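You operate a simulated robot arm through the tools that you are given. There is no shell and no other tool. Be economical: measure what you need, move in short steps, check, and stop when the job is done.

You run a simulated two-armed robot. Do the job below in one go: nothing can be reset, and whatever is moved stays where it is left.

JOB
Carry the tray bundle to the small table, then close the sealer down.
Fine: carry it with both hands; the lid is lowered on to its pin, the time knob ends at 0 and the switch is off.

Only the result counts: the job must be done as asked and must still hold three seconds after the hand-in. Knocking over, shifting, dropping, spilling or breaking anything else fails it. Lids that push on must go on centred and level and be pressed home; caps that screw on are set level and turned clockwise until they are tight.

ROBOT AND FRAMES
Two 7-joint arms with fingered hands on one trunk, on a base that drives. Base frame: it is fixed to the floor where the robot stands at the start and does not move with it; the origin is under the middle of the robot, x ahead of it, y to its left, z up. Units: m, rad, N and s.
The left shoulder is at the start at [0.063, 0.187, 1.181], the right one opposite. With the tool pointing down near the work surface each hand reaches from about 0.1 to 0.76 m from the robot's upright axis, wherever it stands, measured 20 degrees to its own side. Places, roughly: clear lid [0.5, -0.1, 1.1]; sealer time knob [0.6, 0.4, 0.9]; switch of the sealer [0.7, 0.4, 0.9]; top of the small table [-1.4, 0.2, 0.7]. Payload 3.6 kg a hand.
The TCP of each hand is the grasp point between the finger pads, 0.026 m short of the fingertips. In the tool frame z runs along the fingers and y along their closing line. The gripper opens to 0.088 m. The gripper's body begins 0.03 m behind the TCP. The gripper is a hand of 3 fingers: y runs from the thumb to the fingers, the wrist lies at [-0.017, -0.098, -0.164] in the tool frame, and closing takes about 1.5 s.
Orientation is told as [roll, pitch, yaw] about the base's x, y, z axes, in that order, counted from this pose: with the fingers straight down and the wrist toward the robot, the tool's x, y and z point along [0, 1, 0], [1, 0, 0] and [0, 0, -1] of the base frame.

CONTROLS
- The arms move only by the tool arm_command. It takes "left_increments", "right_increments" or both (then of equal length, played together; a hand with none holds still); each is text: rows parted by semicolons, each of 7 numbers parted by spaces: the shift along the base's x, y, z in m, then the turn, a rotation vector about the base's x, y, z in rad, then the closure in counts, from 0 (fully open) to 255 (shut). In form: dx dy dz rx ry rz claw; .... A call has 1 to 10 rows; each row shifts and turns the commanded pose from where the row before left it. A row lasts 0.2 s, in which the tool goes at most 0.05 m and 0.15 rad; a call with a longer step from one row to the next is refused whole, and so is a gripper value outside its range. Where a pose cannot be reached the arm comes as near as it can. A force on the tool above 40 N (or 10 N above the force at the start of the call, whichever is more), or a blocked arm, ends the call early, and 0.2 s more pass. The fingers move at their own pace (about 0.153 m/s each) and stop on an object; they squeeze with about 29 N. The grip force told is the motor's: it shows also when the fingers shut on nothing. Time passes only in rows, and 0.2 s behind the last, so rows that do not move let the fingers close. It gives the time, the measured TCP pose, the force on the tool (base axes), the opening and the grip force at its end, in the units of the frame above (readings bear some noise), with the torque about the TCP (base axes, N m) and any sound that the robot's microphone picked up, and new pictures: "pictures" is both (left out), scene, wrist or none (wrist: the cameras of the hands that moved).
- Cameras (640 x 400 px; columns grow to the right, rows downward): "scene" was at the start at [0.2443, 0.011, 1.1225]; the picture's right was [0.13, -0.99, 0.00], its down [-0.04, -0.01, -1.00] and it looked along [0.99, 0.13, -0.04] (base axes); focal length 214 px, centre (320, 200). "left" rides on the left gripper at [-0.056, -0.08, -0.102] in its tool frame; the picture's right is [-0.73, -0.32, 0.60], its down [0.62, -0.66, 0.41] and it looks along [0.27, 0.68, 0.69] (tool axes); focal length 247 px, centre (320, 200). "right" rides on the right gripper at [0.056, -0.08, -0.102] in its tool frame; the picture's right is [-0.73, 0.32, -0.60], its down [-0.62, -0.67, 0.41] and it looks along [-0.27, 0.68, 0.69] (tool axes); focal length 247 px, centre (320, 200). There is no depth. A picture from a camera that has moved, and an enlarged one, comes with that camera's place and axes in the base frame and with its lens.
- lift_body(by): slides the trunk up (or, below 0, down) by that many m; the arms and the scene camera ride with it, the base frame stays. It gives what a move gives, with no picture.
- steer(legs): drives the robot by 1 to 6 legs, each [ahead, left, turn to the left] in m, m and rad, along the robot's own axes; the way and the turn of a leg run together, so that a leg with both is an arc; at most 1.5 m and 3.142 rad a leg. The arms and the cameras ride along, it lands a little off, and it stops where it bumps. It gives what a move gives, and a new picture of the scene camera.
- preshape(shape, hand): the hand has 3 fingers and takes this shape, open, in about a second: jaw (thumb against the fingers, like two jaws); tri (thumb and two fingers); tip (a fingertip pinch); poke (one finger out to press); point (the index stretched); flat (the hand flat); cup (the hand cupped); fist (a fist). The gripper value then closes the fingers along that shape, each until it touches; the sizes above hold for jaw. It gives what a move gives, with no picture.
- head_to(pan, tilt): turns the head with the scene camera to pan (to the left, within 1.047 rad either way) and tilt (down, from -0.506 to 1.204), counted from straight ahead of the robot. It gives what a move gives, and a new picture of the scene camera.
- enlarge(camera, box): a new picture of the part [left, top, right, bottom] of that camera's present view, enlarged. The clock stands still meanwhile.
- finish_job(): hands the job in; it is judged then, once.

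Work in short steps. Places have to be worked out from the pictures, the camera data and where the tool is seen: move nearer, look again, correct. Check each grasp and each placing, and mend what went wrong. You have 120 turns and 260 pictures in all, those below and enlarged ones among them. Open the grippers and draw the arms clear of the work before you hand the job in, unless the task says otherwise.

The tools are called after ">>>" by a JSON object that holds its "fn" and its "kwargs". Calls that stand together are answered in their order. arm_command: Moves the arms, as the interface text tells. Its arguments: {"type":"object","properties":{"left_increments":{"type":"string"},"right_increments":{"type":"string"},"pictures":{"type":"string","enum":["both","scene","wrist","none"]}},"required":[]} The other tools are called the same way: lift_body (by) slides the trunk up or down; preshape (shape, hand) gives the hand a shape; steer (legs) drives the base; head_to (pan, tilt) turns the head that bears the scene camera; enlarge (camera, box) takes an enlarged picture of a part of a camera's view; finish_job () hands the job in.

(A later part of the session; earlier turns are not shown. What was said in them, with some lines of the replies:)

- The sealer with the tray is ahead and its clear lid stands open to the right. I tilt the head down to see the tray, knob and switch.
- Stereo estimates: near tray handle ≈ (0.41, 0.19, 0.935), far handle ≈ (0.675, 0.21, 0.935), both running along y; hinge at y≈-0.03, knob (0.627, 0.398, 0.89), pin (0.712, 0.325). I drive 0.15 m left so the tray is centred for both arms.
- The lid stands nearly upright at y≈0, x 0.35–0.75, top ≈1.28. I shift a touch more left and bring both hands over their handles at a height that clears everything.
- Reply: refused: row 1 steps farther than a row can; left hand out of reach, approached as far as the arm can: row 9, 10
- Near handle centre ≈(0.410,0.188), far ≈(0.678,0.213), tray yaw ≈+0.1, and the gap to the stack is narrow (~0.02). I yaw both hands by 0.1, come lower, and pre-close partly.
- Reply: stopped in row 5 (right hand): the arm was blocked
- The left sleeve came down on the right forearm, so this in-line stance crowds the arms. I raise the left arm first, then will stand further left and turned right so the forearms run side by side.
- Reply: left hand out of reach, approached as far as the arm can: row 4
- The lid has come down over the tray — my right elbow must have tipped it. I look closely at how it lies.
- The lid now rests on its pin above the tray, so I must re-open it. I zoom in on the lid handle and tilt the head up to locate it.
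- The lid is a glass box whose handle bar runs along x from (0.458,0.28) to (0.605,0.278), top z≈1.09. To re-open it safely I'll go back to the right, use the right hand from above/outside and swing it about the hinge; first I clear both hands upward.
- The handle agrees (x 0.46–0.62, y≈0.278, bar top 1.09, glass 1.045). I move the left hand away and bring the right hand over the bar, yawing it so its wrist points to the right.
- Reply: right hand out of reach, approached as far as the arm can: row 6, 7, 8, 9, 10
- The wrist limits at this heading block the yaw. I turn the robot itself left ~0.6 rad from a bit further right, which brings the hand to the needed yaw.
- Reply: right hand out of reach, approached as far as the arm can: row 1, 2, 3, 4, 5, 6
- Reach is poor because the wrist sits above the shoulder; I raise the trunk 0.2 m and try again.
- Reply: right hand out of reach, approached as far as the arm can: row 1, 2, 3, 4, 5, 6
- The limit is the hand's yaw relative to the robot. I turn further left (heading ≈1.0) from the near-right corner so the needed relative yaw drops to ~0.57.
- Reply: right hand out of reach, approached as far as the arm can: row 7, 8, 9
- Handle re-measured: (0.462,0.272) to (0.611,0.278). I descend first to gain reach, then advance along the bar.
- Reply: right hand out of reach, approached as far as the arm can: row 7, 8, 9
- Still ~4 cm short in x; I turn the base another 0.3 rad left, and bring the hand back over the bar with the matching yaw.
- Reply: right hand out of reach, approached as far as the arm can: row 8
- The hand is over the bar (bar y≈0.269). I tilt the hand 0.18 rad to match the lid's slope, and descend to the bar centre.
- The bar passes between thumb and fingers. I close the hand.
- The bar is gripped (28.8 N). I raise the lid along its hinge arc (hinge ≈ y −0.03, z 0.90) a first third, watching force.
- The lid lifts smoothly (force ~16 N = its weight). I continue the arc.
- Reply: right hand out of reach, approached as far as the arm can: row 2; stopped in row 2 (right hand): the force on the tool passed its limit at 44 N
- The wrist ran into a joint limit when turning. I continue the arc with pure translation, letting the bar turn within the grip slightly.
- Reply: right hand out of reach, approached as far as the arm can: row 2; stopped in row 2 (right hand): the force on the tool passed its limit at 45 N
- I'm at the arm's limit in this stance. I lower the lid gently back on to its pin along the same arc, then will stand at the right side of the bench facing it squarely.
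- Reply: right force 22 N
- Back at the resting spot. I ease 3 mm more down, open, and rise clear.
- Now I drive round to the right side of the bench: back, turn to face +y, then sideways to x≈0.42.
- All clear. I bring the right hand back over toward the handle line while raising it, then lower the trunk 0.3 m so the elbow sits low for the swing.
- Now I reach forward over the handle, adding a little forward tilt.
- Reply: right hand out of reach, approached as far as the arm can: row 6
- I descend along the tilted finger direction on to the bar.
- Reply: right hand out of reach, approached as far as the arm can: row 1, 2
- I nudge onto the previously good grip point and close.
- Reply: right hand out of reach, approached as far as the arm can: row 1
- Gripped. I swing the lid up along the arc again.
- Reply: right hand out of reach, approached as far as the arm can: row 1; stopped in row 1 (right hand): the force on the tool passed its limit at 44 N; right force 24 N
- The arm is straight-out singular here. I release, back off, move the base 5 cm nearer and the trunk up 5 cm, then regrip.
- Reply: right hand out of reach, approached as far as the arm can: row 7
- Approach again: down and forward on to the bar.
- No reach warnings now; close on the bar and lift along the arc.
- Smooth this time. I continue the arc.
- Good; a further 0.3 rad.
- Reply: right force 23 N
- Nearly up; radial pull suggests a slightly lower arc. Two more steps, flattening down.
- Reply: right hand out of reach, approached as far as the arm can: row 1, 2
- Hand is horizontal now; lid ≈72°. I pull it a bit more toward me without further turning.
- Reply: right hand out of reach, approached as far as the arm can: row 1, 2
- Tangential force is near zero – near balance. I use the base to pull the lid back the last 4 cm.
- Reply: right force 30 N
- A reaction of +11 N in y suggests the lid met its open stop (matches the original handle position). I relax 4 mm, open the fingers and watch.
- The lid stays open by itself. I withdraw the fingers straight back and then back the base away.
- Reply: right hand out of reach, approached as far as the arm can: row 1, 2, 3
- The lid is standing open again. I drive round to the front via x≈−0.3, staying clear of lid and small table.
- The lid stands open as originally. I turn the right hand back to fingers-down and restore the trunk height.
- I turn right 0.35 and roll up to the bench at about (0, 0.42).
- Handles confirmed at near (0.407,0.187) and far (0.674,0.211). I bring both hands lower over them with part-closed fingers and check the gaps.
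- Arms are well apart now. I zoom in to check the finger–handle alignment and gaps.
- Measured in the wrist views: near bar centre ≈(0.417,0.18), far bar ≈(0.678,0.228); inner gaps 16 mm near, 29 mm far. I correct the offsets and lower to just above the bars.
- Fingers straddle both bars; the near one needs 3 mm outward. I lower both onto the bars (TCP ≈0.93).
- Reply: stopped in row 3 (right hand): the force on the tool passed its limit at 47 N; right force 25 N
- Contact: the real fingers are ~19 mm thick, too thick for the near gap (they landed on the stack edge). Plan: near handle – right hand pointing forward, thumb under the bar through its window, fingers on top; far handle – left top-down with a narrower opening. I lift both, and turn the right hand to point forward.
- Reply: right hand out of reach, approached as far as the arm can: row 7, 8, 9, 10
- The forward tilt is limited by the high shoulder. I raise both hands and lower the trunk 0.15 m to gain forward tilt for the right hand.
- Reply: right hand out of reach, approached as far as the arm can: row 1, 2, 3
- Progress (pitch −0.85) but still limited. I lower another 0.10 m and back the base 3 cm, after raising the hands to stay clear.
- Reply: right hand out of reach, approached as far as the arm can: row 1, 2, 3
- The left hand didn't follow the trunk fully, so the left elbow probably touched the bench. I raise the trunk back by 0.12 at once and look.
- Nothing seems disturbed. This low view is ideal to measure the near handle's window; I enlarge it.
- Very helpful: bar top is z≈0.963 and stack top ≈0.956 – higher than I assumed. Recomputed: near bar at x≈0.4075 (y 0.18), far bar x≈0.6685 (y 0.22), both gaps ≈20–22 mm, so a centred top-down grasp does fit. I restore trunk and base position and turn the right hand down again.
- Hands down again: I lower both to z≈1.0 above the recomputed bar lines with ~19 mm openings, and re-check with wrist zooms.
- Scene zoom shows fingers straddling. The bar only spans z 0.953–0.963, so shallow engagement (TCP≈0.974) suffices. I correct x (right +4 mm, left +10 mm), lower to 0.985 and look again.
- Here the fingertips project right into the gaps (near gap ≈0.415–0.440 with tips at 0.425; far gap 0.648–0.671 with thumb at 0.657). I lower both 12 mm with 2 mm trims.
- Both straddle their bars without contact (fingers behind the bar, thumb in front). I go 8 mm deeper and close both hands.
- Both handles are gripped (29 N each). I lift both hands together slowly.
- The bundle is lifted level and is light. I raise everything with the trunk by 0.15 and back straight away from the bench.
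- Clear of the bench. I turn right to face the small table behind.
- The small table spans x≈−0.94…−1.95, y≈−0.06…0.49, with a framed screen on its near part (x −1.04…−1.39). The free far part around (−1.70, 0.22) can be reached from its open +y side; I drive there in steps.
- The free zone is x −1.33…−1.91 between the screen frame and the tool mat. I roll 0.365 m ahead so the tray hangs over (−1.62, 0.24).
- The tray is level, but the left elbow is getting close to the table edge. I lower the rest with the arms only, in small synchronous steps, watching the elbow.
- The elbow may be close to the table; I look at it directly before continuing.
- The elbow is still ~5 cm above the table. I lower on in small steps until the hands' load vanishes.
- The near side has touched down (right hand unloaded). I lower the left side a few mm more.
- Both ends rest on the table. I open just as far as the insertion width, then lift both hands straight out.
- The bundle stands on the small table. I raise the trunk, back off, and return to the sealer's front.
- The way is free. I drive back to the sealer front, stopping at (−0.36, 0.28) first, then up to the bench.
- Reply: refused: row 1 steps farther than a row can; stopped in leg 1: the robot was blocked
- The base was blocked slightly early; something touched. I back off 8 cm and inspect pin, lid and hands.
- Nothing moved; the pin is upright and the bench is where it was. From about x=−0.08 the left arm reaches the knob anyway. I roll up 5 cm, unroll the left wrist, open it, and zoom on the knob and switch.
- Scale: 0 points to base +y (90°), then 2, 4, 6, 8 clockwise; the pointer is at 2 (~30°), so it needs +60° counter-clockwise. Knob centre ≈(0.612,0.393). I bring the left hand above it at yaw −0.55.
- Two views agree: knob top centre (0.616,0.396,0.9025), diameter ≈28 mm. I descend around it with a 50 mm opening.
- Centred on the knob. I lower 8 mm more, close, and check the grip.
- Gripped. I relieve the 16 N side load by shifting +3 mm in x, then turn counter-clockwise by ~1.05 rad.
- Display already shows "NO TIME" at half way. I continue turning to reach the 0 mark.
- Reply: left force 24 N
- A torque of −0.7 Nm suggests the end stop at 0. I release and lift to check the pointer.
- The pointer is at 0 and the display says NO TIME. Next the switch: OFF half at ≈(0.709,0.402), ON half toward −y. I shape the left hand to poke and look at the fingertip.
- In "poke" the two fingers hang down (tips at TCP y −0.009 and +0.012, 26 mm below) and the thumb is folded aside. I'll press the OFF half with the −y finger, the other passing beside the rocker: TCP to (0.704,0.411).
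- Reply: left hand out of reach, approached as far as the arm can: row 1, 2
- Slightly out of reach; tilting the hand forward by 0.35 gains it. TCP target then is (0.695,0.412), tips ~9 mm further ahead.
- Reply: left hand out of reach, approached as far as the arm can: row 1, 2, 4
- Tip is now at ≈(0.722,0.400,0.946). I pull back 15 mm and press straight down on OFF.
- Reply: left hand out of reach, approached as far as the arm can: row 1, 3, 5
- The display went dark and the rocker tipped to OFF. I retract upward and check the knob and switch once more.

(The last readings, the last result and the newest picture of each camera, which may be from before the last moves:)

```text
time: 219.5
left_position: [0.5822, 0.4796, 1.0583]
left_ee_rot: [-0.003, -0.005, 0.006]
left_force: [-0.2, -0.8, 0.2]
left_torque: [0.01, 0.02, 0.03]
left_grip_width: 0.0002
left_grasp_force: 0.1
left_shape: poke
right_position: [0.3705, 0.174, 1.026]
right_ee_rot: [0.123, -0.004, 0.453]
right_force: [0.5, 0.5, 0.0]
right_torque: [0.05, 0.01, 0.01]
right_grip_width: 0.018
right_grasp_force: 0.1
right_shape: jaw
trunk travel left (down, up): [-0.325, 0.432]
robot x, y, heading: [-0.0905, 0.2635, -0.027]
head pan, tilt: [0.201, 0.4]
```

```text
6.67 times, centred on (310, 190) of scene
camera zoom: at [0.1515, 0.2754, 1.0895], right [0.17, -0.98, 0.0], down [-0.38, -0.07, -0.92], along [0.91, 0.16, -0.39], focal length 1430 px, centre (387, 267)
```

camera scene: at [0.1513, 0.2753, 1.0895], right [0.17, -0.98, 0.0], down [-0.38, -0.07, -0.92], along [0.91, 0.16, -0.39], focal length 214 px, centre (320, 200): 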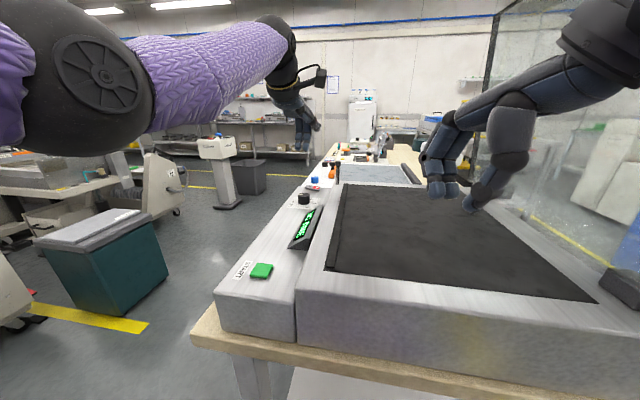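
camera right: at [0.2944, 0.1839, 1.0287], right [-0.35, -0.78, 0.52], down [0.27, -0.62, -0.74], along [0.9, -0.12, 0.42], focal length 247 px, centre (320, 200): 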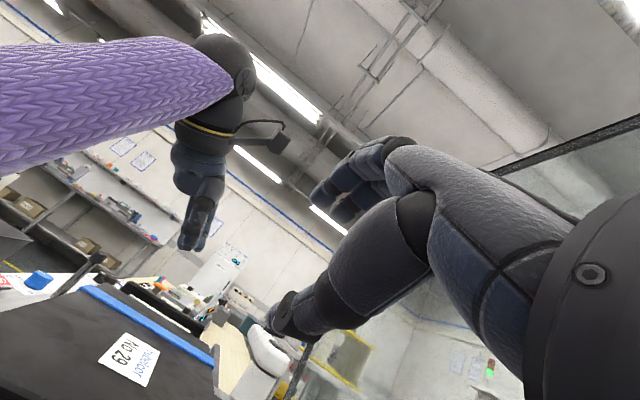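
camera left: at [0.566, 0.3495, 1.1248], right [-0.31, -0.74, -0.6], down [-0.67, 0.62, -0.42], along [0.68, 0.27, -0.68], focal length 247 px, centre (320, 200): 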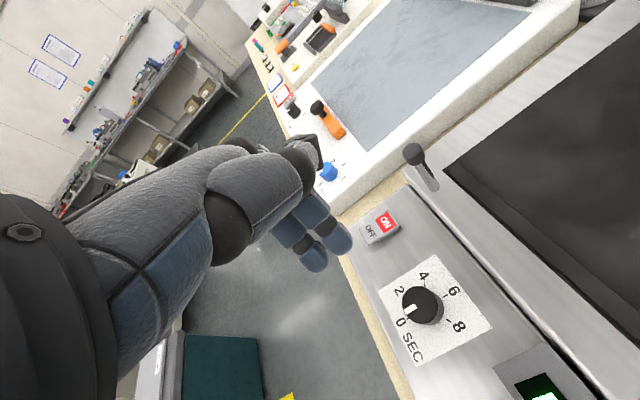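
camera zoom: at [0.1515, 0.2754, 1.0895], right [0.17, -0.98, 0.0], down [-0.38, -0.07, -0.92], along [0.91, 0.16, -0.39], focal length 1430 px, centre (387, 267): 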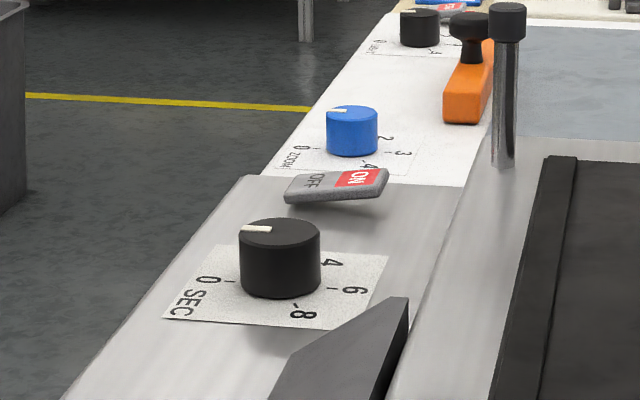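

The switch is OFF. The knob pointer, however, seems ~8° short of the 0 mark, so I regrip and turn it on to the stop. First back to jaw shape and over the knob.

>>> {"fn": "preshape", "kwargs": {"shape": "jaw", "hand": "left"}}

>>> {"fn": "arm_command", "kwargs": {"left_increments": "0.013 -0.028 0 0 0 -0.1 110;0.013 -0.028 -0.01 0 0 -0.1 110;0.012 -0.027 -0.02 0 0 0 110;0 0 -0.03 0 0 0 110;0 0 -0.035 0 0 0 110;0 0 -0.03 0 0 0 110;0 0 -0.018 0 0 0 110;0 0 0 0 0 0 110", "pictures": "wrist"}}

```text
time: 220.4
left_position: [0.5834, 0.4797, 1.0579]
left_ee_rot: [-0.003, -0.006, 0.005]
left_force: [0.0, 0.5, -1.2]
left_torque: [-0.02, -0.02, -0.02]
left_grip_width: 0.0877
left_grasp_force: 0.0
left_shape: jaw
right_position: [0.3698, 0.1741, 1.0266]
right_ee_rot: [0.124, -0.003, 0.453]
right_force: [1.1, 0.2, -1.0]
right_torque: [0.0, -0.01, -0.01]
right_grip_width: 0.0181
right_grasp_force: 0.0
right_shape: jaw
trunk travel left (down, up): [-0.325, 0.432]
robot x, y, heading: [-0.0928, 0.2605, -0.028]
head pan, tilt: [0.201, 0.4]
```

```text
time: 222.2
left_position: [0.6198, 0.3972, 0.9137]
left_ee_rot: [-0.003, -0.007, -0.193]
left_force: [-1.1, -0.1, 0.1]
left_torque: [0.03, -0.01, -0.01]
left_grip_width: 0.0503
left_grasp_force: 0.1
left_shape: jaw
right_position: [0.3707, 0.1737, 1.0259]
right_ee_rot: [0.124, -0.004, 0.453]
right_force: [0.6, 0.4, 0.7]
right_torque: [0.0, 0.01, -0.02]
right_grip_width: 0.0183
right_grasp_force: 0.0
right_shape: jaw
trunk travel left (down, up): [-0.325, 0.432]
robot x, y, heading: [-0.0918, 0.2605, -0.025]
head pan, tilt: [0.201, 0.4]
camera left: at [0.5289, 0.3569, 1.0143], right [-0.45, -0.66, -0.6], down [-0.53, 0.74, -0.42], along [0.72, 0.13, -0.68], focal length 247 px, centre (320, 200)
```

left: 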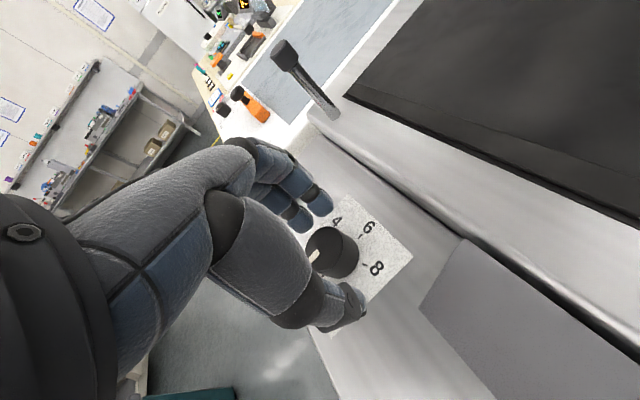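

Around the knob; I close and turn counter-clockwise up to 0.45 rad, letting it meet the stop.

>>> {"fn": "arm_command", "kwargs": {"left_increments": "0 0 0 0 0 0 180;0 0 0 0 0 0 255;0 0 0 0 0 0 255;0 0 0 0 0 0 255;0 0 0 0 0 0 255;0 0 0 0 0 0.1 255;0 0 0 0 0 0.1 255;0 0 0 0 0 0.1 255;0 0 0 0 0 0.1 255;0 0 0 0 0 0 255", "pictures": "none"}}

>>> {"fn": "arm_command", "kwargs": {"left_increments": "0 0 0 0 0 0 200;0 0 0 0 0 0 110;0 0 0 0 0 0 110;0 0 0 0 0 0 100;0 0 0.02 0 0 0 100;0 0 0.03 0 0 0 100;0 0 0.04 0 0 0 60;-0.02 0.03 0.03 0 0 0 0;-0.02 0.03 0.01 0 0 0 0;0 0 0 0 0 0 0", "pictures": "none"}}

>>> {"fn": "enlarge", "kwargs": {"camera": "left", "box": [320, 170, 470, 320]}}

```text
time: 224.4
left_position: [0.622, 0.3951, 0.9155]
left_ee_rot: [-0.004, -0.012, 0.203]
left_force: [18.6, -12.0, 3.9]
left_torque: [-0.21, -0.55, -0.74]
left_grip_width: 0.0179
left_grasp_force: 28.7
left_shape: jaw
right_position: [0.3718, 0.1727, 1.0247]
right_ee_rot: [0.126, -0.004, 0.453]
right_force: [-0.2, 0.1, 0.8]
right_torque: [-0.01, -0.01, 0.0]
right_grip_width: 0.0179
right_grasp_force: 0.0
right_shape: jaw
trunk travel left (down, up): [-0.325, 0.432]
robot x, y, heading: [-0.0978, 0.2637, -0.027]
head pan, tilt: [0.201, 0.4]
```

```text
time: 226.6
left_position: [0.5815, 0.4583, 1.0462]
left_ee_rot: [-0.002, -0.008, 0.207]
left_force: [0.4, -0.3, 0.6]
left_torque: [0.01, 0.01, -0.03]
left_grip_width: 0.0879
left_grasp_force: 0.1
left_shape: jaw
right_position: [0.3703, 0.1733, 1.0247]
right_ee_rot: [0.124, -0.003, 0.454]
right_force: [-0.6, 0.1, -0.7]
right_torque: [0.01, 0.01, 0.02]
right_grip_width: 0.0182
right_grasp_force: 0.1
right_shape: jaw
trunk travel left (down, up): [-0.325, 0.432]
robot x, y, heading: [-0.0925, 0.2646, -0.027]
head pan, tilt: [0.201, 0.4]
```

```text
2.67 times, centred on (395, 245) of left
camera zoom: at [0.5122, 0.3856, 1.1469], right [-0.16, -0.79, -0.6], down [-0.78, 0.47, -0.42], along [0.61, 0.4, -0.68], focal length 659 px, centre (120, 80)
```

zoom: 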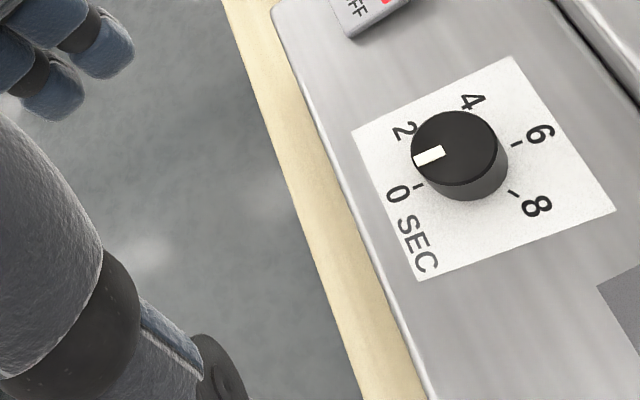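

The knob sits at its stop on 0. Now the lid: I back away from the bench and re-pose the right hand pointing forward for the lid handle.

>>> {"fn": "steer", "kwargs": {"legs": [[-0.33, 0, 0.027]]}}

>>> {"fn": "arm_command", "kwargs": {"right_increments": "0 0 0.03 -0.04 0 -0.14 0;0 0 0.03 -0.04 0 -0.14 0;0 0 0.03 -0.04 0 -0.14 0;0 -0.01 0.03 0 0 0 0;0 -0.01 0.03 0 -0.1 0 0;0 0 0.03 0 -0.14 0 0;0 0 0.03 0 -0.14 0 0;0 0 0.03 0 -0.14 0 0;0 0 0.02 0 -0.14 0 0;0 0 0 0 -0.14 0 0", "left_increments": "0 0 0.03 0 0 0 0;0 0 0.03 0 0 0 0;0 0 0.03 0 0 0 0;0 0 0.03 0 0 0 0;-0.03 0 0 0 0 0 0;-0.03 0 0 0 0 0 0;-0.03 0 0 0 0 0 0;0 0 0 0 0 0 0;0 0 0 0 0 0 0;0 0 0 0 0 0 0", "pictures": "none"}}

>>> {"fn": "lift_body", "kwargs": {"by": -0.05}}

>>> {"fn": "arm_command", "kwargs": {"right_increments": "0 0 0 0 -0.13 0 0;0 0 0 0 -0.13 0 0;0 0 0 0 -0.13 0 0;0 0 0 0 -0.13 0 0;0 0 0 0 -0.13 0 0;0 0 0 0 0 0 0", "pictures": "none"}}

```text
time: 228.8
left_position: [0.2424, 0.483, 1.0468]
left_ee_rot: [-0.005, -0.008, 0.238]
left_force: [0.6, 0.1, 0.0]
left_torque: [-0.01, -0.02, -0.01]
left_grip_width: 0.0878
left_grasp_force: 0.1
left_shape: jaw
right_position: [0.0399, 0.1916, 1.0254]
right_ee_rot: [0.124, -0.004, 0.487]
right_force: [-0.5, -0.6, -0.4]
right_torque: [0.02, -0.02, 0.01]
right_grip_width: 0.018
right_grasp_force: 0.1
right_shape: jaw
trunk travel left (down, up): [-0.325, 0.432]
robot x, y, heading: [-0.4233, 0.2668, -0.001]
head pan, tilt: [0.201, 0.4]
camera scene: at [-0.1821, 0.2866, 1.0898], right [0.2, -0.98, 0.0], down [-0.38, -0.08, -0.92], along [0.9, 0.19, -0.39], focal length 214 px, centre (320, 200)
```

scene: 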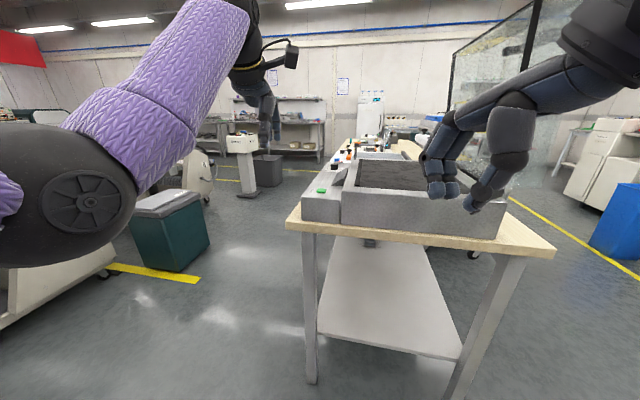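

```text
time: 231.0
left_position: [0.1529, 0.4832, 1.1673]
left_ee_rot: [-0.002, -0.007, 0.239]
left_force: [-0.6, 0.6, 0.8]
left_torque: [0.0, 0.02, 0.0]
left_grip_width: 0.0877
left_grasp_force: 0.1
left_shape: jaw
right_position: [0.0413, 0.173, 1.2838]
right_ee_rot: [-0.054, -0.772, 0.09]
right_force: [0.3, 0.2, -0.1]
right_torque: [0.0, -0.02, 0.02]
right_grip_width: 0.0875
right_grasp_force: 0.1
right_shape: jaw
trunk travel left (down, up): [-0.325, 0.432]
robot x, y, heading: [-0.4273, 0.2669, 0.002]
head pan, tilt: [0.201, 0.4]
```

```text
time: 231.9
left_position: [0.163, 0.4837, 1.1024]
left_ee_rot: [0.004, 0.017, 0.239]
left_force: [-0.5, 0.5, -0.2]
left_torque: [0.02, -0.02, 0.01]
left_grip_width: 0.088
left_grasp_force: 0.1
left_shape: jaw
right_position: [0.0402, 0.1726, 1.2362]
right_ee_rot: [-0.055, -0.77, 0.091]
right_force: [-0.2, -0.7, -0.2]
right_torque: [0.04, 0.02, 0.01]
right_grip_width: 0.0879
right_grasp_force: 0.0
right_shape: jaw
trunk travel left (down, up): [-0.275, 0.482]
robot x, y, heading: [-0.4255, 0.2639, 0.007]
head pan, tilt: [0.201, 0.4]
```

```text
time: 233.3
left_position: [0.1636, 0.4823, 1.1013]
left_ee_rot: [0.003, 0.017, 0.24]
left_force: [-0.4, -0.8, -0.3]
left_torque: [-0.03, 0.02, 0.0]
left_grip_width: 0.0875
left_grasp_force: 0.1
left_shape: jaw
right_position: [0.042, 0.1712, 1.2361]
right_ee_rot: [-0.402, -1.411, 0.413]
right_force: [0.1, -0.1, 0.3]
right_torque: [-0.03, 0.01, 0.0]
right_grip_width: 0.0879
right_grasp_force: 0.1
right_shape: jaw
trunk travel left (down, up): [-0.275, 0.482]
robot x, y, heading: [-0.426, 0.2698, 0.007]
head pan, tilt: [0.201, 0.4]
```

Right hand points forward at z 1.236. Now I drive round to the lid's right side, stopping short of the handle.

>>> {"fn": "steer", "kwargs": {"legs": [[0, -0.99, 0], [0, 0, 1.56], [0, -0.855, 0]]}}

>>> {"fn": "head_to", "kwargs": {"pan": -0.2, "tilt": -0.1}}

>>> {"fn": "enlarge", "kwargs": {"camera": "right", "box": [0, 0, 640, 400]}}

```text
time: 246.6
left_position: [0.2139, -0.1417, 1.1013]
left_ee_rot: [0.004, 0.019, 1.816]
left_force: [0.3, 0.0, 0.0]
left_torque: [0.01, 0.01, -0.02]
left_grip_width: 0.0879
left_grasp_force: 0.1
left_shape: jaw
right_position: [0.5261, -0.2627, 1.2365]
right_ee_rot: [-0.394, -1.409, 1.986]
right_force: [0.0, 0.7, -0.9]
right_torque: [0.03, 0.03, 0.02]
right_grip_width: 0.0879
right_grasp_force: 0.0
right_shape: jaw
trunk travel left (down, up): [-0.275, 0.482]
robot x, y, heading: [0.4305, -0.729, 1.582]
head pan, tilt: [0.201, 0.4]
camera scene: at [0.4121, -0.4783, 1.0353], right [0.98, 0.21, 0.0], down [0.08, -0.38, -0.92], along [-0.19, 0.9, -0.39], focal length 214 px, centre (320, 200)
```

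scene: 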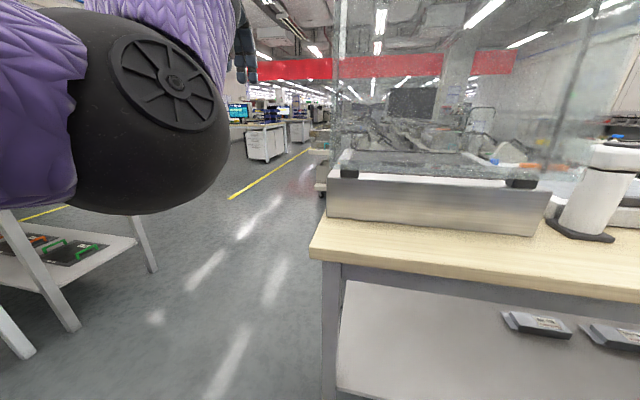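

```text
time: 247.5
left_position: [0.2139, -0.1427, 1.1016]
left_ee_rot: [0.003, 0.018, 1.817]
left_force: [0.5, 0.3, 0.8]
left_torque: [0.01, 0.02, 0.01]
left_grip_width: 0.088
left_grasp_force: 0.1
left_shape: jaw
right_position: [0.5267, -0.2639, 1.2359]
right_ee_rot: [-0.396, -1.409, 1.987]
right_force: [0.0, 0.2, -0.9]
right_torque: [0.0, 0.03, -0.02]
right_grip_width: 0.0877
right_grasp_force: 0.0
right_shape: jaw
trunk travel left (down, up): [-0.275, 0.482]
robot x, y, heading: [0.4371, -0.7314, 1.584]
head pan, tilt: [-0.201, -0.099]
camera scene: at [0.4476, -0.4832, 1.081], right [0.98, -0.19, 0.0], down [0.02, 0.1, -1.0], along [0.19, 0.98, 0.1], focal length 214 px, centre (320, 200)
```

scene: 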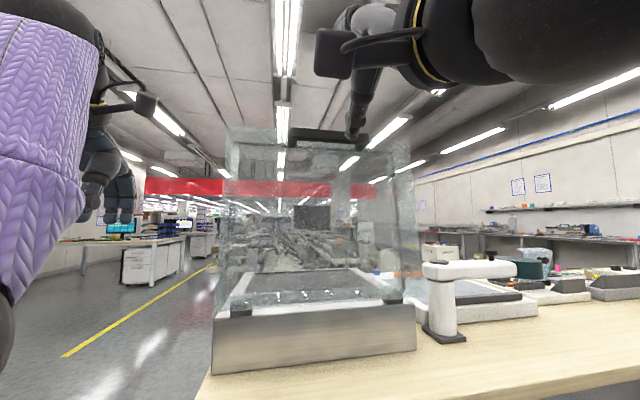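

```text
1.00 times, centred on (320, 200) of right (not enlarged: the box is as wide or as high as the picture)
camera zoom: at [0.4765, -0.3771, 1.1688], right [0.72, -0.53, 0.45], down [0.66, 0.32, -0.68], along [0.21, 0.79, 0.58], focal length 247 px, centre (320, 200)
```

zoom: 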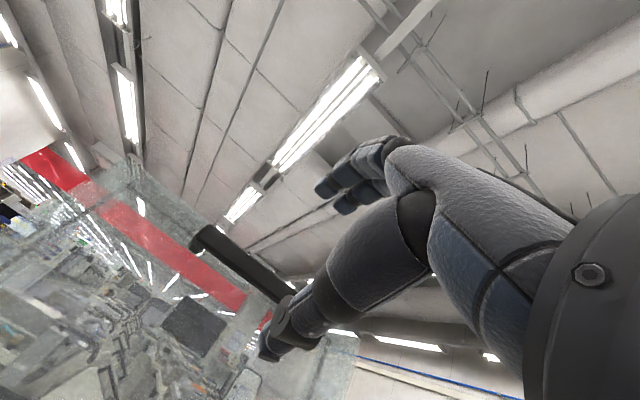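

The bar is at y≈−0.09, z≈1.24, right ahead of the open hand. I roll forward 0.15 m and check.

>>> {"fn": "steer", "kwargs": {"legs": [[0.155, 0, 0]]}}

>>> {"fn": "enlarge", "kwargs": {"camera": "right", "box": [0, 0, 640, 400]}}

```text
time: 248.9
left_position: [0.2089, 0.0151, 1.1006]
left_ee_rot: [0.004, 0.019, 1.82]
left_force: [-0.2, -0.4, -0.7]
left_torque: [0.01, -0.01, 0.02]
left_grip_width: 0.0879
left_grasp_force: 0.1
left_shape: jaw
right_position: [0.5214, -0.1055, 1.2361]
right_ee_rot: [-0.395, -1.408, 1.989]
right_force: [0.1, -0.3, -0.5]
right_torque: [0.03, 0.02, 0.0]
right_grip_width: 0.0877
right_grasp_force: 0.0
right_shape: jaw
trunk travel left (down, up): [-0.275, 0.482]
robot x, y, heading: [0.4303, -0.571, 1.588]
head pan, tilt: [-0.201, -0.099]
camera scene: at [0.4445, -0.3258, 1.0807], right [0.98, -0.18, 0.0], down [0.02, 0.1, -1.0], along [0.18, 0.98, 0.1], focal length 214 px, centre (320, 200)
```

scene: 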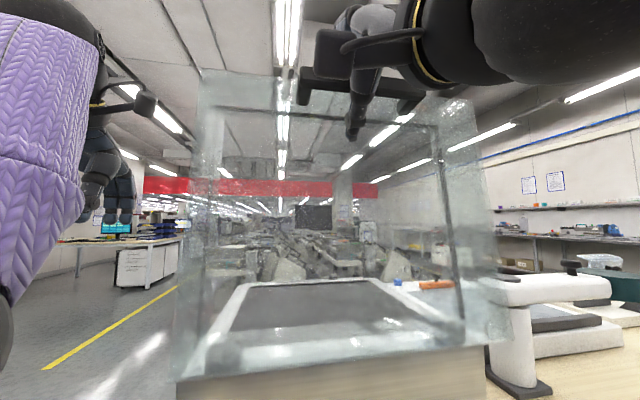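

```text
1.00 times, centred on (320, 200) of right (not enlarged: the box is as wide or as high as the picture)
camera zoom: at [0.4728, -0.2194, 1.1683], right [0.72, -0.52, 0.45], down [0.66, 0.32, -0.68], along [0.21, 0.79, 0.58], focal length 247 px, centre (320, 200)
```

zoom: 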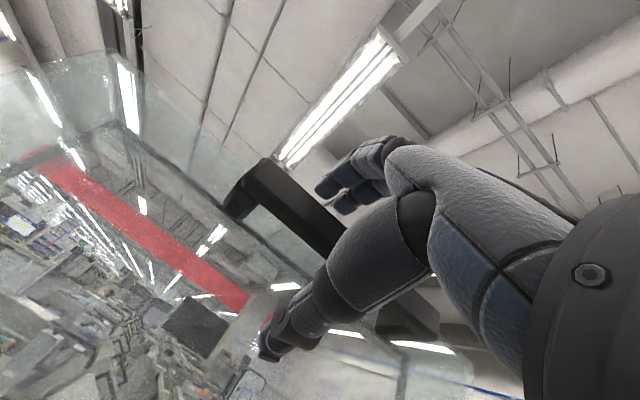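

The bar lies between fingers and thumb. I advance 12 mm and close on it.

>>> {"fn": "arm_command", "kwargs": {"right_increments": "0 0.012 0.002 0 0 0 0;0 0 0 0 0 0 120;0 0 0 0 0 0 200;0 0 0 0 0 0 255;0 0 0 0 0 0 255;0 0 0 0 0 0 255;0 0 0 0 0 0 255;0 0 0 0 0 0 255", "pictures": "wrist"}}

```text
time: 250.7
left_position: [0.209, 0.0156, 1.1002]
left_ee_rot: [0.004, 0.018, 1.82]
left_force: [0.7, -0.1, -0.9]
left_torque: [0.01, 0.04, 0.0]
left_grip_width: 0.0877
left_grasp_force: 0.0
left_shape: jaw
right_position: [0.5213, -0.0916, 1.2368]
right_ee_rot: [-0.391, -1.407, 1.986]
right_force: [-1.3, 9.9, -1.0]
right_torque: [-0.08, 0.09, -0.06]
right_grip_width: 0.0055
right_grasp_force: 29.6
right_shape: jaw
trunk travel left (down, up): [-0.275, 0.482]
robot x, y, heading: [0.4281, -0.5749, 1.586]
head pan, tilt: [-0.201, -0.099]
camera right: at [0.4726, -0.207, 1.17], right [0.72, -0.52, 0.45], down [0.66, 0.32, -0.68], along [0.21, 0.79, 0.58], focal length 247 px, centre (320, 200)
```

right: 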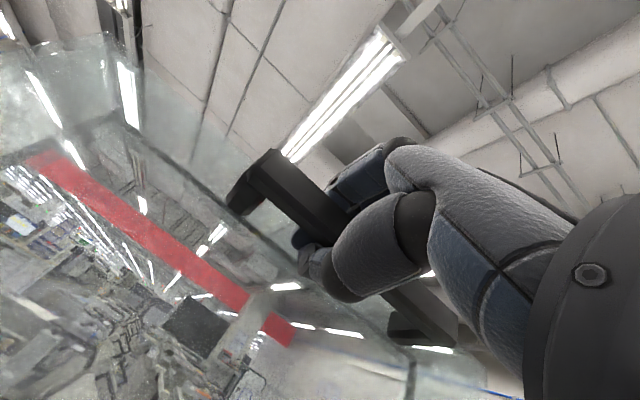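

Gripped. The base must come ~10 cm nearer for the low end of the arc; the first part of the arc is nearly pure +y, so I push the lid with the base in two small steps, correcting with the arm.

>>> {"fn": "arm_command", "kwargs": {"right_increments": "0 0.008 0.002 -0.02 0 0 255;0 0 0.001 0 0 0 255", "pictures": "none"}}

>>> {"fn": "steer", "kwargs": {"legs": [[0.035, 0, 0]]}}

>>> {"fn": "arm_command", "kwargs": {"right_increments": "0 0 0.003 -0.08 0 0 255;0 0 0 0 0 0 255", "pictures": "none"}}

```text
time: 251.3
left_position: [0.2093, 0.0137, 1.1012]
left_ee_rot: [0.003, 0.019, 1.82]
left_force: [0.2, -0.5, -0.8]
left_torque: [-0.01, 0.02, -0.01]
left_grip_width: 0.0879
left_grasp_force: 0.0
left_shape: jaw
right_position: [0.5215, -0.0852, 1.2389]
right_ee_rot: [-0.35, -1.386, 1.945]
right_force: [-1.4, 1.2, -11.1]
right_torque: [-0.01, 0.06, -0.05]
right_grip_width: 0.0061
right_grasp_force: 28.7
right_shape: jaw
trunk travel left (down, up): [-0.275, 0.482]
robot x, y, heading: [0.4288, -0.5752, 1.588]
head pan, tilt: [-0.201, -0.099]
```

```text
time: 252.2
left_position: [0.2099, 0.0498, 1.1001]
left_ee_rot: [0.003, 0.019, 1.82]
left_force: [-0.2, 0.5, -0.4]
left_torque: [0.01, -0.03, -0.01]
left_grip_width: 0.0877
left_grasp_force: 0.1
left_shape: jaw
right_position: [0.5216, -0.0488, 1.2414]
right_ee_rot: [-0.35, -1.392, 1.94]
right_force: [1.4, 0.3, 1.9]
right_torque: [0.0, 0.01, -0.01]
right_grip_width: 0.004
right_grasp_force: 28.9
right_shape: jaw
trunk travel left (down, up): [-0.275, 0.482]
robot x, y, heading: [0.431, -0.5375, 1.589]
head pan, tilt: [-0.201, -0.099]
camera scene: at [0.444, -0.2903, 1.0807], right [0.98, -0.18, 0.0], down [0.02, 0.1, -1.0], along [0.18, 0.98, 0.1], focal length 214 px, centre (320, 200)
```

scene: 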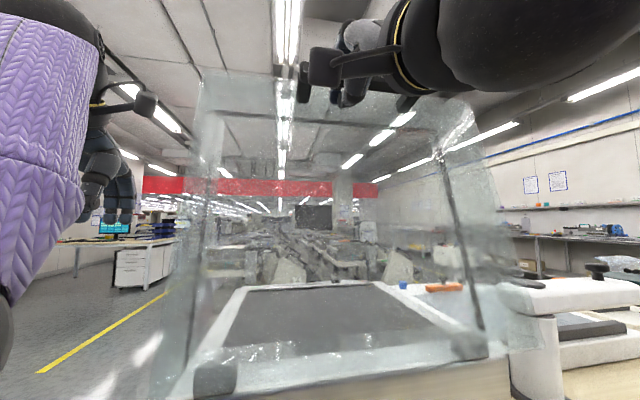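

```text
time: 252.8
left_position: [0.2102, 0.0485, 1.1013]
left_ee_rot: [0.005, 0.017, 1.821]
left_force: [0.6, -1.0, 0.5]
left_torque: [-0.02, -0.04, -0.05]
left_grip_width: 0.0878
left_grasp_force: 0.1
left_shape: jaw
right_position: [0.5218, -0.05, 1.242]
right_ee_rot: [-0.236, -1.31, 1.83]
right_force: [-1.0, 0.6, -11.5]
right_torque: [0.13, 0.0, 0.03]
right_grip_width: 0.0043
right_grasp_force: 28.9
right_shape: jaw
trunk travel left (down, up): [-0.275, 0.482]
robot x, y, heading: [0.428, -0.5389, 1.584]
head pan, tilt: [-0.201, -0.099]
```

Very gentle. Another 6 cm with the base (the arc is flat here).

>>> {"fn": "steer", "kwargs": {"legs": [[0.058, 0, 0]]}}

>>> {"fn": "arm_command", "kwargs": {"right_increments": "0 0.016 -0.001 -0.1 0 0 255;0 0.0165 -0.002 -0.1 0 0 255;0 0 0 0 0 0 255", "pictures": "none"}}

```text
time: 253.7
left_position: [0.2086, 0.1082, 1.1006]
left_ee_rot: [0.006, 0.019, 1.82]
left_force: [0.4, 0.8, -0.8]
left_torque: [-0.01, 0.02, -0.01]
left_grip_width: 0.0876
left_grasp_force: 0.0
left_shape: jaw
right_position: [0.5205, 0.0102, 1.2442]
right_ee_rot: [-0.233, -1.315, 1.826]
right_force: [1.2, 1.9, -2.3]
right_torque: [0.05, 0.03, 0.01]
right_grip_width: 0.0037
right_grasp_force: 28.6
right_shape: jaw
trunk travel left (down, up): [-0.275, 0.482]
robot x, y, heading: [0.4261, -0.4804, 1.586]
head pan, tilt: [-0.201, -0.099]
camera scene: at [0.4433, -0.2315, 1.0806], right [0.98, -0.18, 0.0], down [0.02, 0.1, -1.0], along [0.18, 0.98, 0.1], focal length 214 px, centre (320, 200)
```

scene: 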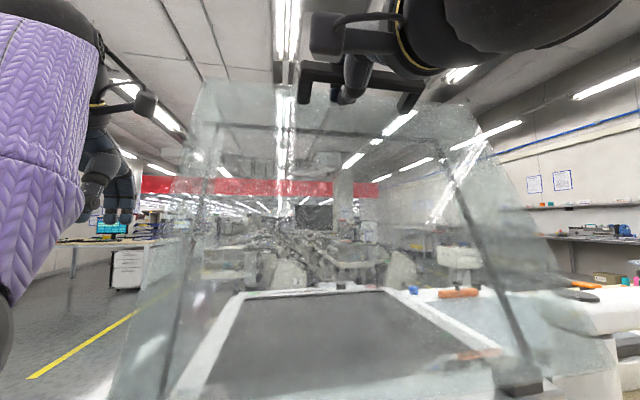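

```text
time: 254.5
left_position: [0.2082, 0.1077, 1.1012]
left_ee_rot: [0.005, 0.018, 1.821]
left_force: [-0.6, 0.2, 0.4]
left_torque: [0.02, 0.01, 0.01]
left_grip_width: 0.0876
left_grasp_force: 0.1
left_shape: jaw
right_position: [0.5201, 0.0411, 1.2408]
right_ee_rot: [-0.12, -1.115, 1.719]
right_force: [0.2, 0.3, -11.2]
right_torque: [0.15, 0.03, -0.01]
right_grip_width: 0.0041
right_grasp_force: 29.6
right_shape: jaw
trunk travel left (down, up): [-0.275, 0.482]
robot x, y, heading: [0.428, -0.4765, 1.588]
head pan, tilt: [-0.201, -0.099]
```

On the arc, holding the weight. I continue lowering: four more steps.

>>> {"fn": "arm_command", "kwargs": {"right_increments": "0 0.0322 -0.0073 -0.092 0 0 255;0 0.0312 -0.0104 -0.092 0 0 255;0 0.0302 -0.0136 -0.092 0 0 255;0 0.0286 -0.0165 -0.092 0 0 255;0 0 0 0 0 0 255", "pictures": "scene"}}

```text
time: 255.7
left_position: [0.2082, 0.1069, 1.1015]
left_ee_rot: [0.006, 0.018, 1.82]
left_force: [0.5, 0.0, -0.8]
left_torque: [0.03, -0.01, 0.0]
left_grip_width: 0.0877
left_grasp_force: 0.1
left_shape: jaw
right_position: [0.5207, 0.1636, 1.1919]
right_ee_rot: [-0.045, -0.754, 1.657]
right_force: [0.6, -2.2, -14.4]
right_torque: [0.21, 0.01, -0.02]
right_grip_width: 0.0041
right_grasp_force: 28.4
right_shape: jaw
trunk travel left (down, up): [-0.275, 0.482]
robot x, y, heading: [0.4291, -0.4809, 1.587]
head pan, tilt: [-0.201, -0.099]
camera scene: at [0.4435, -0.2328, 1.0809], right [0.98, -0.18, 0.0], down [0.02, 0.1, -1.0], along [0.18, 0.98, 0.1], focal length 214 px, centre (320, 200)
```

scene: 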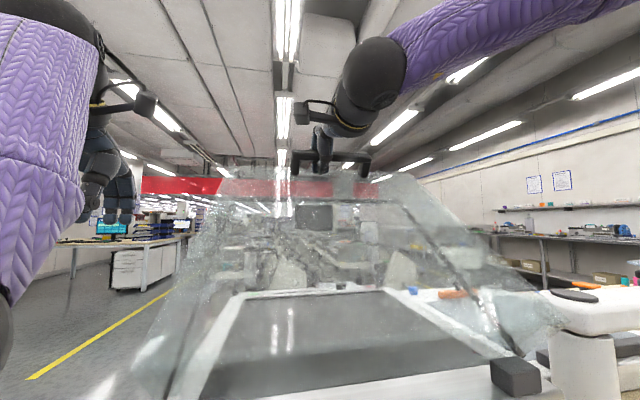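

Good. Next three steps.

>>> {"fn": "arm_command", "kwargs": {"right_increments": "0 0.0268 -0.0193 -0.092 0 0 255;0 0.0247 -0.0217 -0.092 0 0 255;0 0.0224 -0.0242 -0.092 0 0 255;0 0 0 0 0 0 255", "pictures": "none"}}

```text
time: 256.7
left_position: [0.2082, 0.1067, 1.102]
left_ee_rot: [0.003, 0.016, 1.82]
left_force: [0.1, -0.9, 0.3]
left_torque: [0.0, -0.01, -0.03]
left_grip_width: 0.0878
left_grasp_force: 0.1
left_shape: jaw
right_position: [0.5196, 0.2369, 1.1275]
right_ee_rot: [-0.019, -0.479, 1.643]
right_force: [1.4, -5.3, -13.4]
right_torque: [0.17, 0.04, -0.03]
right_grip_width: 0.0041
right_grasp_force: 28.6
right_shape: jaw
trunk travel left (down, up): [-0.275, 0.482]
robot x, y, heading: [0.4272, -0.4803, 1.588]
head pan, tilt: [-0.201, -0.099]
```

Nearly down. Last steps in smaller portions until the pin takes the load.

>>> {"fn": "arm_command", "kwargs": {"right_increments": "0 0.0198 -0.0263 -0.09 0 0 255;0 0.007 -0.011 -0.035 0 0 255;0 0.004 -0.0065 -0.02 0 0 255;0 0 0 0 0 0 255", "pictures": "none"}}

```text
time: 257.7
left_position: [0.2081, 0.1074, 1.1011]
left_ee_rot: [0.004, 0.018, 1.821]
left_force: [0.0, 0.2, 0.0]
left_torque: [-0.01, -0.01, 0.02]
left_grip_width: 0.0876
left_grasp_force: 0.0
left_shape: jaw
right_position: [0.5205, 0.2668, 1.0854]
right_ee_rot: [-0.008, -0.335, 1.639]
right_force: [0.3, -0.1, -8.5]
right_torque: [0.06, -0.01, -0.05]
right_grip_width: 0.0042
right_grasp_force: 29.1
right_shape: jaw
trunk travel left (down, up): [-0.275, 0.482]
robot x, y, heading: [0.4307, -0.4808, 1.583]
head pan, tilt: [-0.201, -0.099]
```

>>> {"fn": "arm_command", "kwargs": {"right_increments": "0 0.002 -0.004 -0.01 0 0 255;0 0.002 -0.004 -0.01 0 0 255;0 0 0 0 0 0 255", "pictures": "none"}}

>>> {"fn": "head_to", "kwargs": {"pan": 0.0, "tilt": 0.2}}

```text
time: 258.5
left_position: [0.2081, 0.1081, 1.1012]
left_ee_rot: [0.003, 0.022, 1.821]
left_force: [0.1, 0.8, 0.3]
left_torque: [0.01, -0.03, -0.02]
left_grip_width: 0.0878
left_grasp_force: 0.1
left_shape: jaw
right_position: [0.5204, 0.2729, 1.0773]
right_ee_rot: [-0.005, -0.315, 1.638]
right_force: [-0.4, 0.6, -8.1]
right_torque: [0.02, -0.03, 0.0]
right_grip_width: 0.0042
right_grasp_force: 28.6
right_shape: jaw
trunk travel left (down, up): [-0.275, 0.482]
robot x, y, heading: [0.4321, -0.4831, 1.588]
head pan, tilt: [-0.201, -0.099]
```

```text
time: 259.3
left_position: [0.208, 0.1082, 1.1019]
left_ee_rot: [0.002, 0.019, 1.82]
left_force: [0.1, -0.6, 0.2]
left_torque: [0.03, 0.0, 0.03]
left_grip_width: 0.0879
left_grasp_force: 0.1
left_shape: jaw
right_position: [0.5209, 0.2708, 1.0782]
right_ee_rot: [-0.006, -0.317, 1.639]
right_force: [-1.4, 1.9, -7.0]
right_torque: [0.05, 0.0, -0.06]
right_grip_width: 0.0041
right_grasp_force: 29.2
right_shape: jaw
trunk travel left (down, up): [-0.275, 0.482]
robot x, y, heading: [0.428, -0.4788, 1.584]
head pan, tilt: [0.0, 0.201]
camera scene: at [0.4257, -0.2246, 1.0536], right [1.0, 0.01, 0.0], down [0.0, -0.2, -0.98], along [-0.01, 0.98, -0.2], focal length 214 px, centre (320, 200)
```

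scene: 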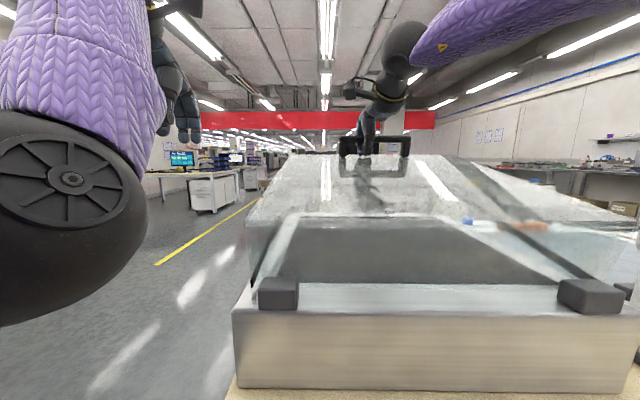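

>>> {"fn": "arm_command", "kwargs": {"right_increments": "0 0.002 -0.004 -0.01 0 0 255;0 0.002 -0.004 -0.01 0 0 255;0 0 0 0 0 0 255", "pictures": "none"}}

```text
time: 260.1
left_position: [0.2073, 0.1066, 1.102]
left_ee_rot: [0.003, 0.019, 1.821]
left_force: [-0.4, 0.7, -0.2]
left_torque: [-0.01, 0.01, -0.01]
left_grip_width: 0.0876
left_grasp_force: 0.0
left_shape: jaw
right_position: [0.52, 0.2753, 1.0714]
right_ee_rot: [-0.003, -0.297, 1.636]
right_force: [0.1, -3.7, -0.2]
right_torque: [0.03, 0.02, -0.01]
right_grip_width: 0.0043
right_grasp_force: 29.2
right_shape: jaw
trunk travel left (down, up): [-0.275, 0.482]
robot x, y, heading: [0.4302, -0.4801, 1.586]
head pan, tilt: [0.0, 0.201]
```

The load is off the hand: the lid rests on its pin. I settle 3 mm more, open and draw back upward.

>>> {"fn": "arm_command", "kwargs": {"right_increments": "0 0.001 -0.003 0 0 0 255;0 0 0 0 0 0 255;0 0 0 0 0 0 150;0 0 0 0 0 0 50;0 0 0 0 0 0 0;0 0 0 0 0 0 0;0 0 0 0 0 0 0;0 -0.008 0.025 0 0 0 0;0 -0.015 0.035 0 0 0 0;0 -0.02 0.035 0 0 0 0", "pictures": "scene"}}

>>> {"fn": "arm_command", "kwargs": {"right_increments": "0 -0.03 0.02 0 0 0 0;0 -0.03 0.02 0 0 0 0;0 -0.04 0 0 0 0 0;0 -0.04 0 0 0 0 0;0 0 0 0 0 0 0", "pictures": "wrist"}}

```text
time: 262.3
left_position: [0.2084, 0.1064, 1.1023]
left_ee_rot: [0.003, 0.019, 1.821]
left_force: [0.1, -1.1, 0.0]
left_torque: [-0.01, 0.0, 0.0]
left_grip_width: 0.0879
left_grasp_force: 0.0
left_shape: jaw
right_position: [0.5214, 0.2312, 1.1611]
right_ee_rot: [-0.002, -0.298, 1.636]
right_force: [-0.1, -0.5, 0.2]
right_torque: [0.01, 0.0, -0.07]
right_grip_width: 0.0879
right_grasp_force: 0.2
right_shape: jaw
trunk travel left (down, up): [-0.275, 0.482]
robot x, y, heading: [0.4285, -0.4823, 1.587]
head pan, tilt: [0.0, 0.201]
camera scene: at [0.4257, -0.2262, 1.054], right [1.0, 0.02, 0.0], down [0.0, -0.2, -0.98], along [-0.01, 0.98, -0.2], focal length 214 px, centre (320, 200)
```

scene: 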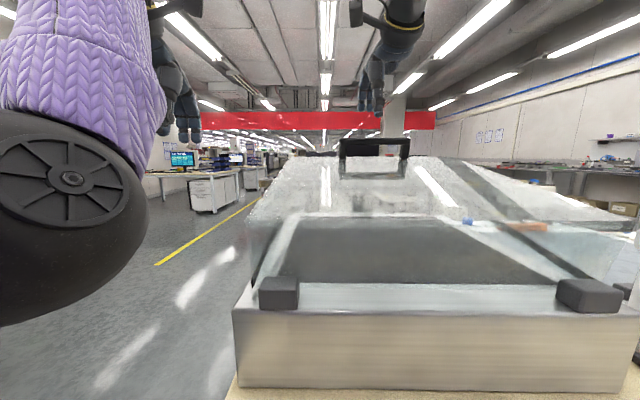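

```text
time: 263.5
left_position: [0.2066, 0.1068, 1.1012]
left_ee_rot: [0.002, 0.017, 1.82]
left_force: [-0.8, -0.1, -0.1]
left_torque: [0.02, 0.01, 0.03]
left_grip_width: 0.0878
left_grasp_force: 0.1
left_shape: jaw
right_position: [0.5226, 0.0929, 1.2016]
right_ee_rot: [-0.003, -0.296, 1.638]
right_force: [0.1, 0.1, 0.4]
right_torque: [0.01, 0.03, 0.01]
right_grip_width: 0.0876
right_grasp_force: 0.2
right_shape: jaw
trunk travel left (down, up): [-0.275, 0.482]
robot x, y, heading: [0.4302, -0.4795, 1.586]
head pan, tilt: [0.0, 0.201]
camera right: at [0.4736, -0.0165, 1.2757], right [0.72, 0.18, 0.67], down [0.66, -0.47, -0.59], along [0.21, 0.86, -0.46], focal length 247 px, centre (320, 200)
```

right: 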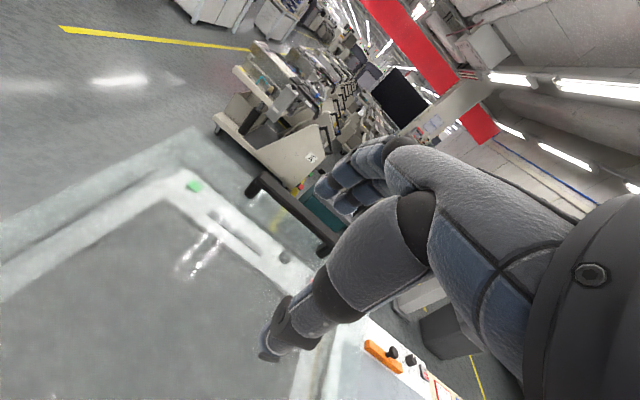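

The lid stays down. I back the base off and take a raised look at the sealer to verify.

>>> {"fn": "steer", "kwargs": {"legs": [[-0.3, 0, 0]]}}

>>> {"fn": "lift_body", "kwargs": {"by": 0.4}}

>>> {"fn": "head_to", "kwargs": {"pan": -0.05, "tilt": 0.6}}

>>> {"fn": "enlarge", "kwargs": {"camera": "scene", "box": [220, 60, 460, 260]}}

```text
time: 265.6
left_position: [0.2118, -0.1926, 1.1021]
left_ee_rot: [0.003, 0.016, 1.823]
left_force: [-0.2, -0.2, 0.5]
left_torque: [0.04, -0.02, -0.01]
left_grip_width: 0.0877
left_grasp_force: 0.0
left_shape: jaw
right_position: [0.5267, -0.2063, 1.2028]
right_ee_rot: [-0.003, -0.3, 1.639]
right_force: [0.0, -0.7, -0.3]
right_torque: [0.04, -0.01, -0.01]
right_grip_width: 0.0878
right_grasp_force: 0.0
right_shape: jaw
trunk travel left (down, up): [-0.275, 0.482]
robot x, y, heading: [0.4317, -0.7802, 1.591]
head pan, tilt: [0.0, 0.201]
camera scene: at [0.4299, -0.5246, 1.0541], right [1.0, 0.02, 0.0], down [0.0, -0.2, -0.98], along [-0.02, 0.98, -0.2], focal length 214 px, centre (320, 200)
```

scene: 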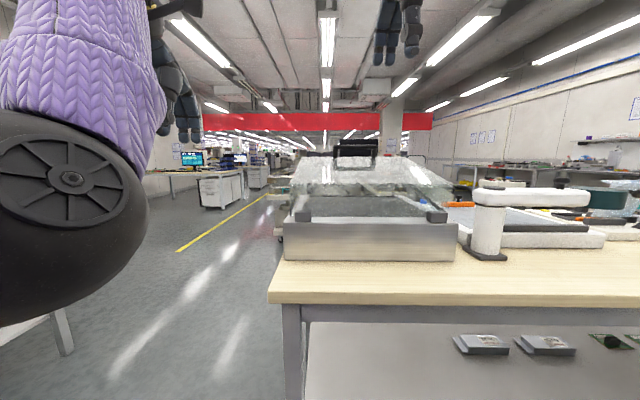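

```text
time: 269.4
left_position: [0.2118, -0.1924, 1.5001]
left_ee_rot: [0.004, 0.019, 1.822]
left_force: [-0.3, -0.1, -0.6]
left_torque: [-0.01, -0.01, -0.03]
left_grip_width: 0.0878
left_grasp_force: 0.1
left_shape: jaw
right_position: [0.5261, -0.2049, 1.6007]
right_ee_rot: [-0.004, -0.295, 1.641]
right_force: [-0.1, 0.0, 0.7]
right_torque: [0.0, 0.01, -0.01]
right_grip_width: 0.0878
right_grasp_force: 0.0
right_shape: jaw
trunk travel left (down, up): [-0.675, 0.082]
robot x, y, heading: [0.4324, -0.7761, 1.595]
head pan, tilt: [0.0, 0.201]
```

```text
time: 270.3
left_position: [0.2112, -0.1918, 1.5011]
left_ee_rot: [0.005, 0.017, 1.826]
left_force: [1.2, -0.3, 0.4]
left_torque: [0.0, -0.01, 0.01]
left_grip_width: 0.088
left_grasp_force: 0.0
left_shape: jaw
right_position: [0.525, -0.2039, 1.6016]
right_ee_rot: [-0.005, -0.297, 1.64]
right_force: [0.8, 0.1, -0.5]
right_torque: [0.02, -0.02, 0.03]
right_grip_width: 0.0881
right_grasp_force: 0.0
right_shape: jaw
trunk travel left (down, up): [-0.675, 0.082]
robot x, y, heading: [0.4343, -0.7768, 1.593]
head pan, tilt: [-0.051, 0.6]
camera scene: at [0.435, -0.5595, 1.4346], right [1.0, -0.03, 0.0], down [-0.02, -0.56, -0.83], along [0.03, 0.83, -0.56], focal length 214 px, centre (320, 200)
```

scene: 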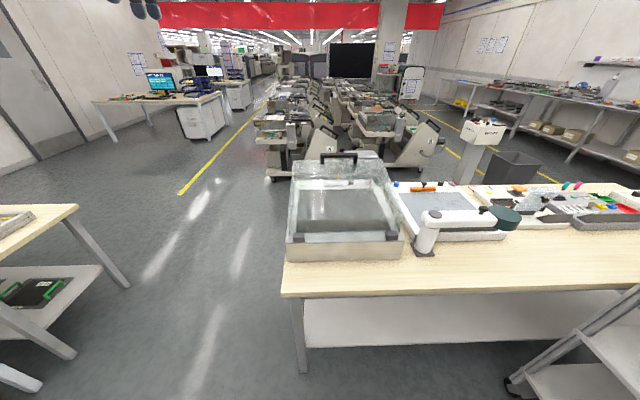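

```text
2.00 times, centred on (340, 160) of scene
camera zoom: at [0.435, -0.5595, 1.4346], right [1.0, -0.03, 0.0], down [-0.02, -0.56, -0.83], along [0.03, 0.83, -0.56], focal length 429 px, centre (280, 280)
```

zoom: 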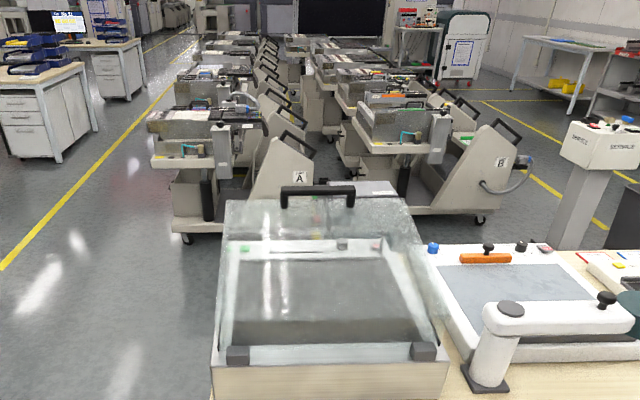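

The lid rests closed on its pin, the knob is at 0, the display is dark and the switch is at OFF. The bundle stands on the small table, and both hands are open and clear. I hand the job in.

>>> {"fn": "finish_job", "kwargs": {}}

```text
The job is handed in.
```

I carried the tray bundle to the small table with both hands and closed the sealer down. The lid is lowered on to its pin, the time knob is turned to its stop at 0, and the switch is off with the display dark.

One thing went wrong on the way. While I was repositioning the base, my right arm tipped the lid and it dropped on to the pin. I re-opened it with the right hand, took the tray out, and lowered it under control at the end. I saw no damage or shifted parts afterwards. The left elbow also seemed to touch the bench once, and the base was blocked once near it. Nothing looked moved when I checked.
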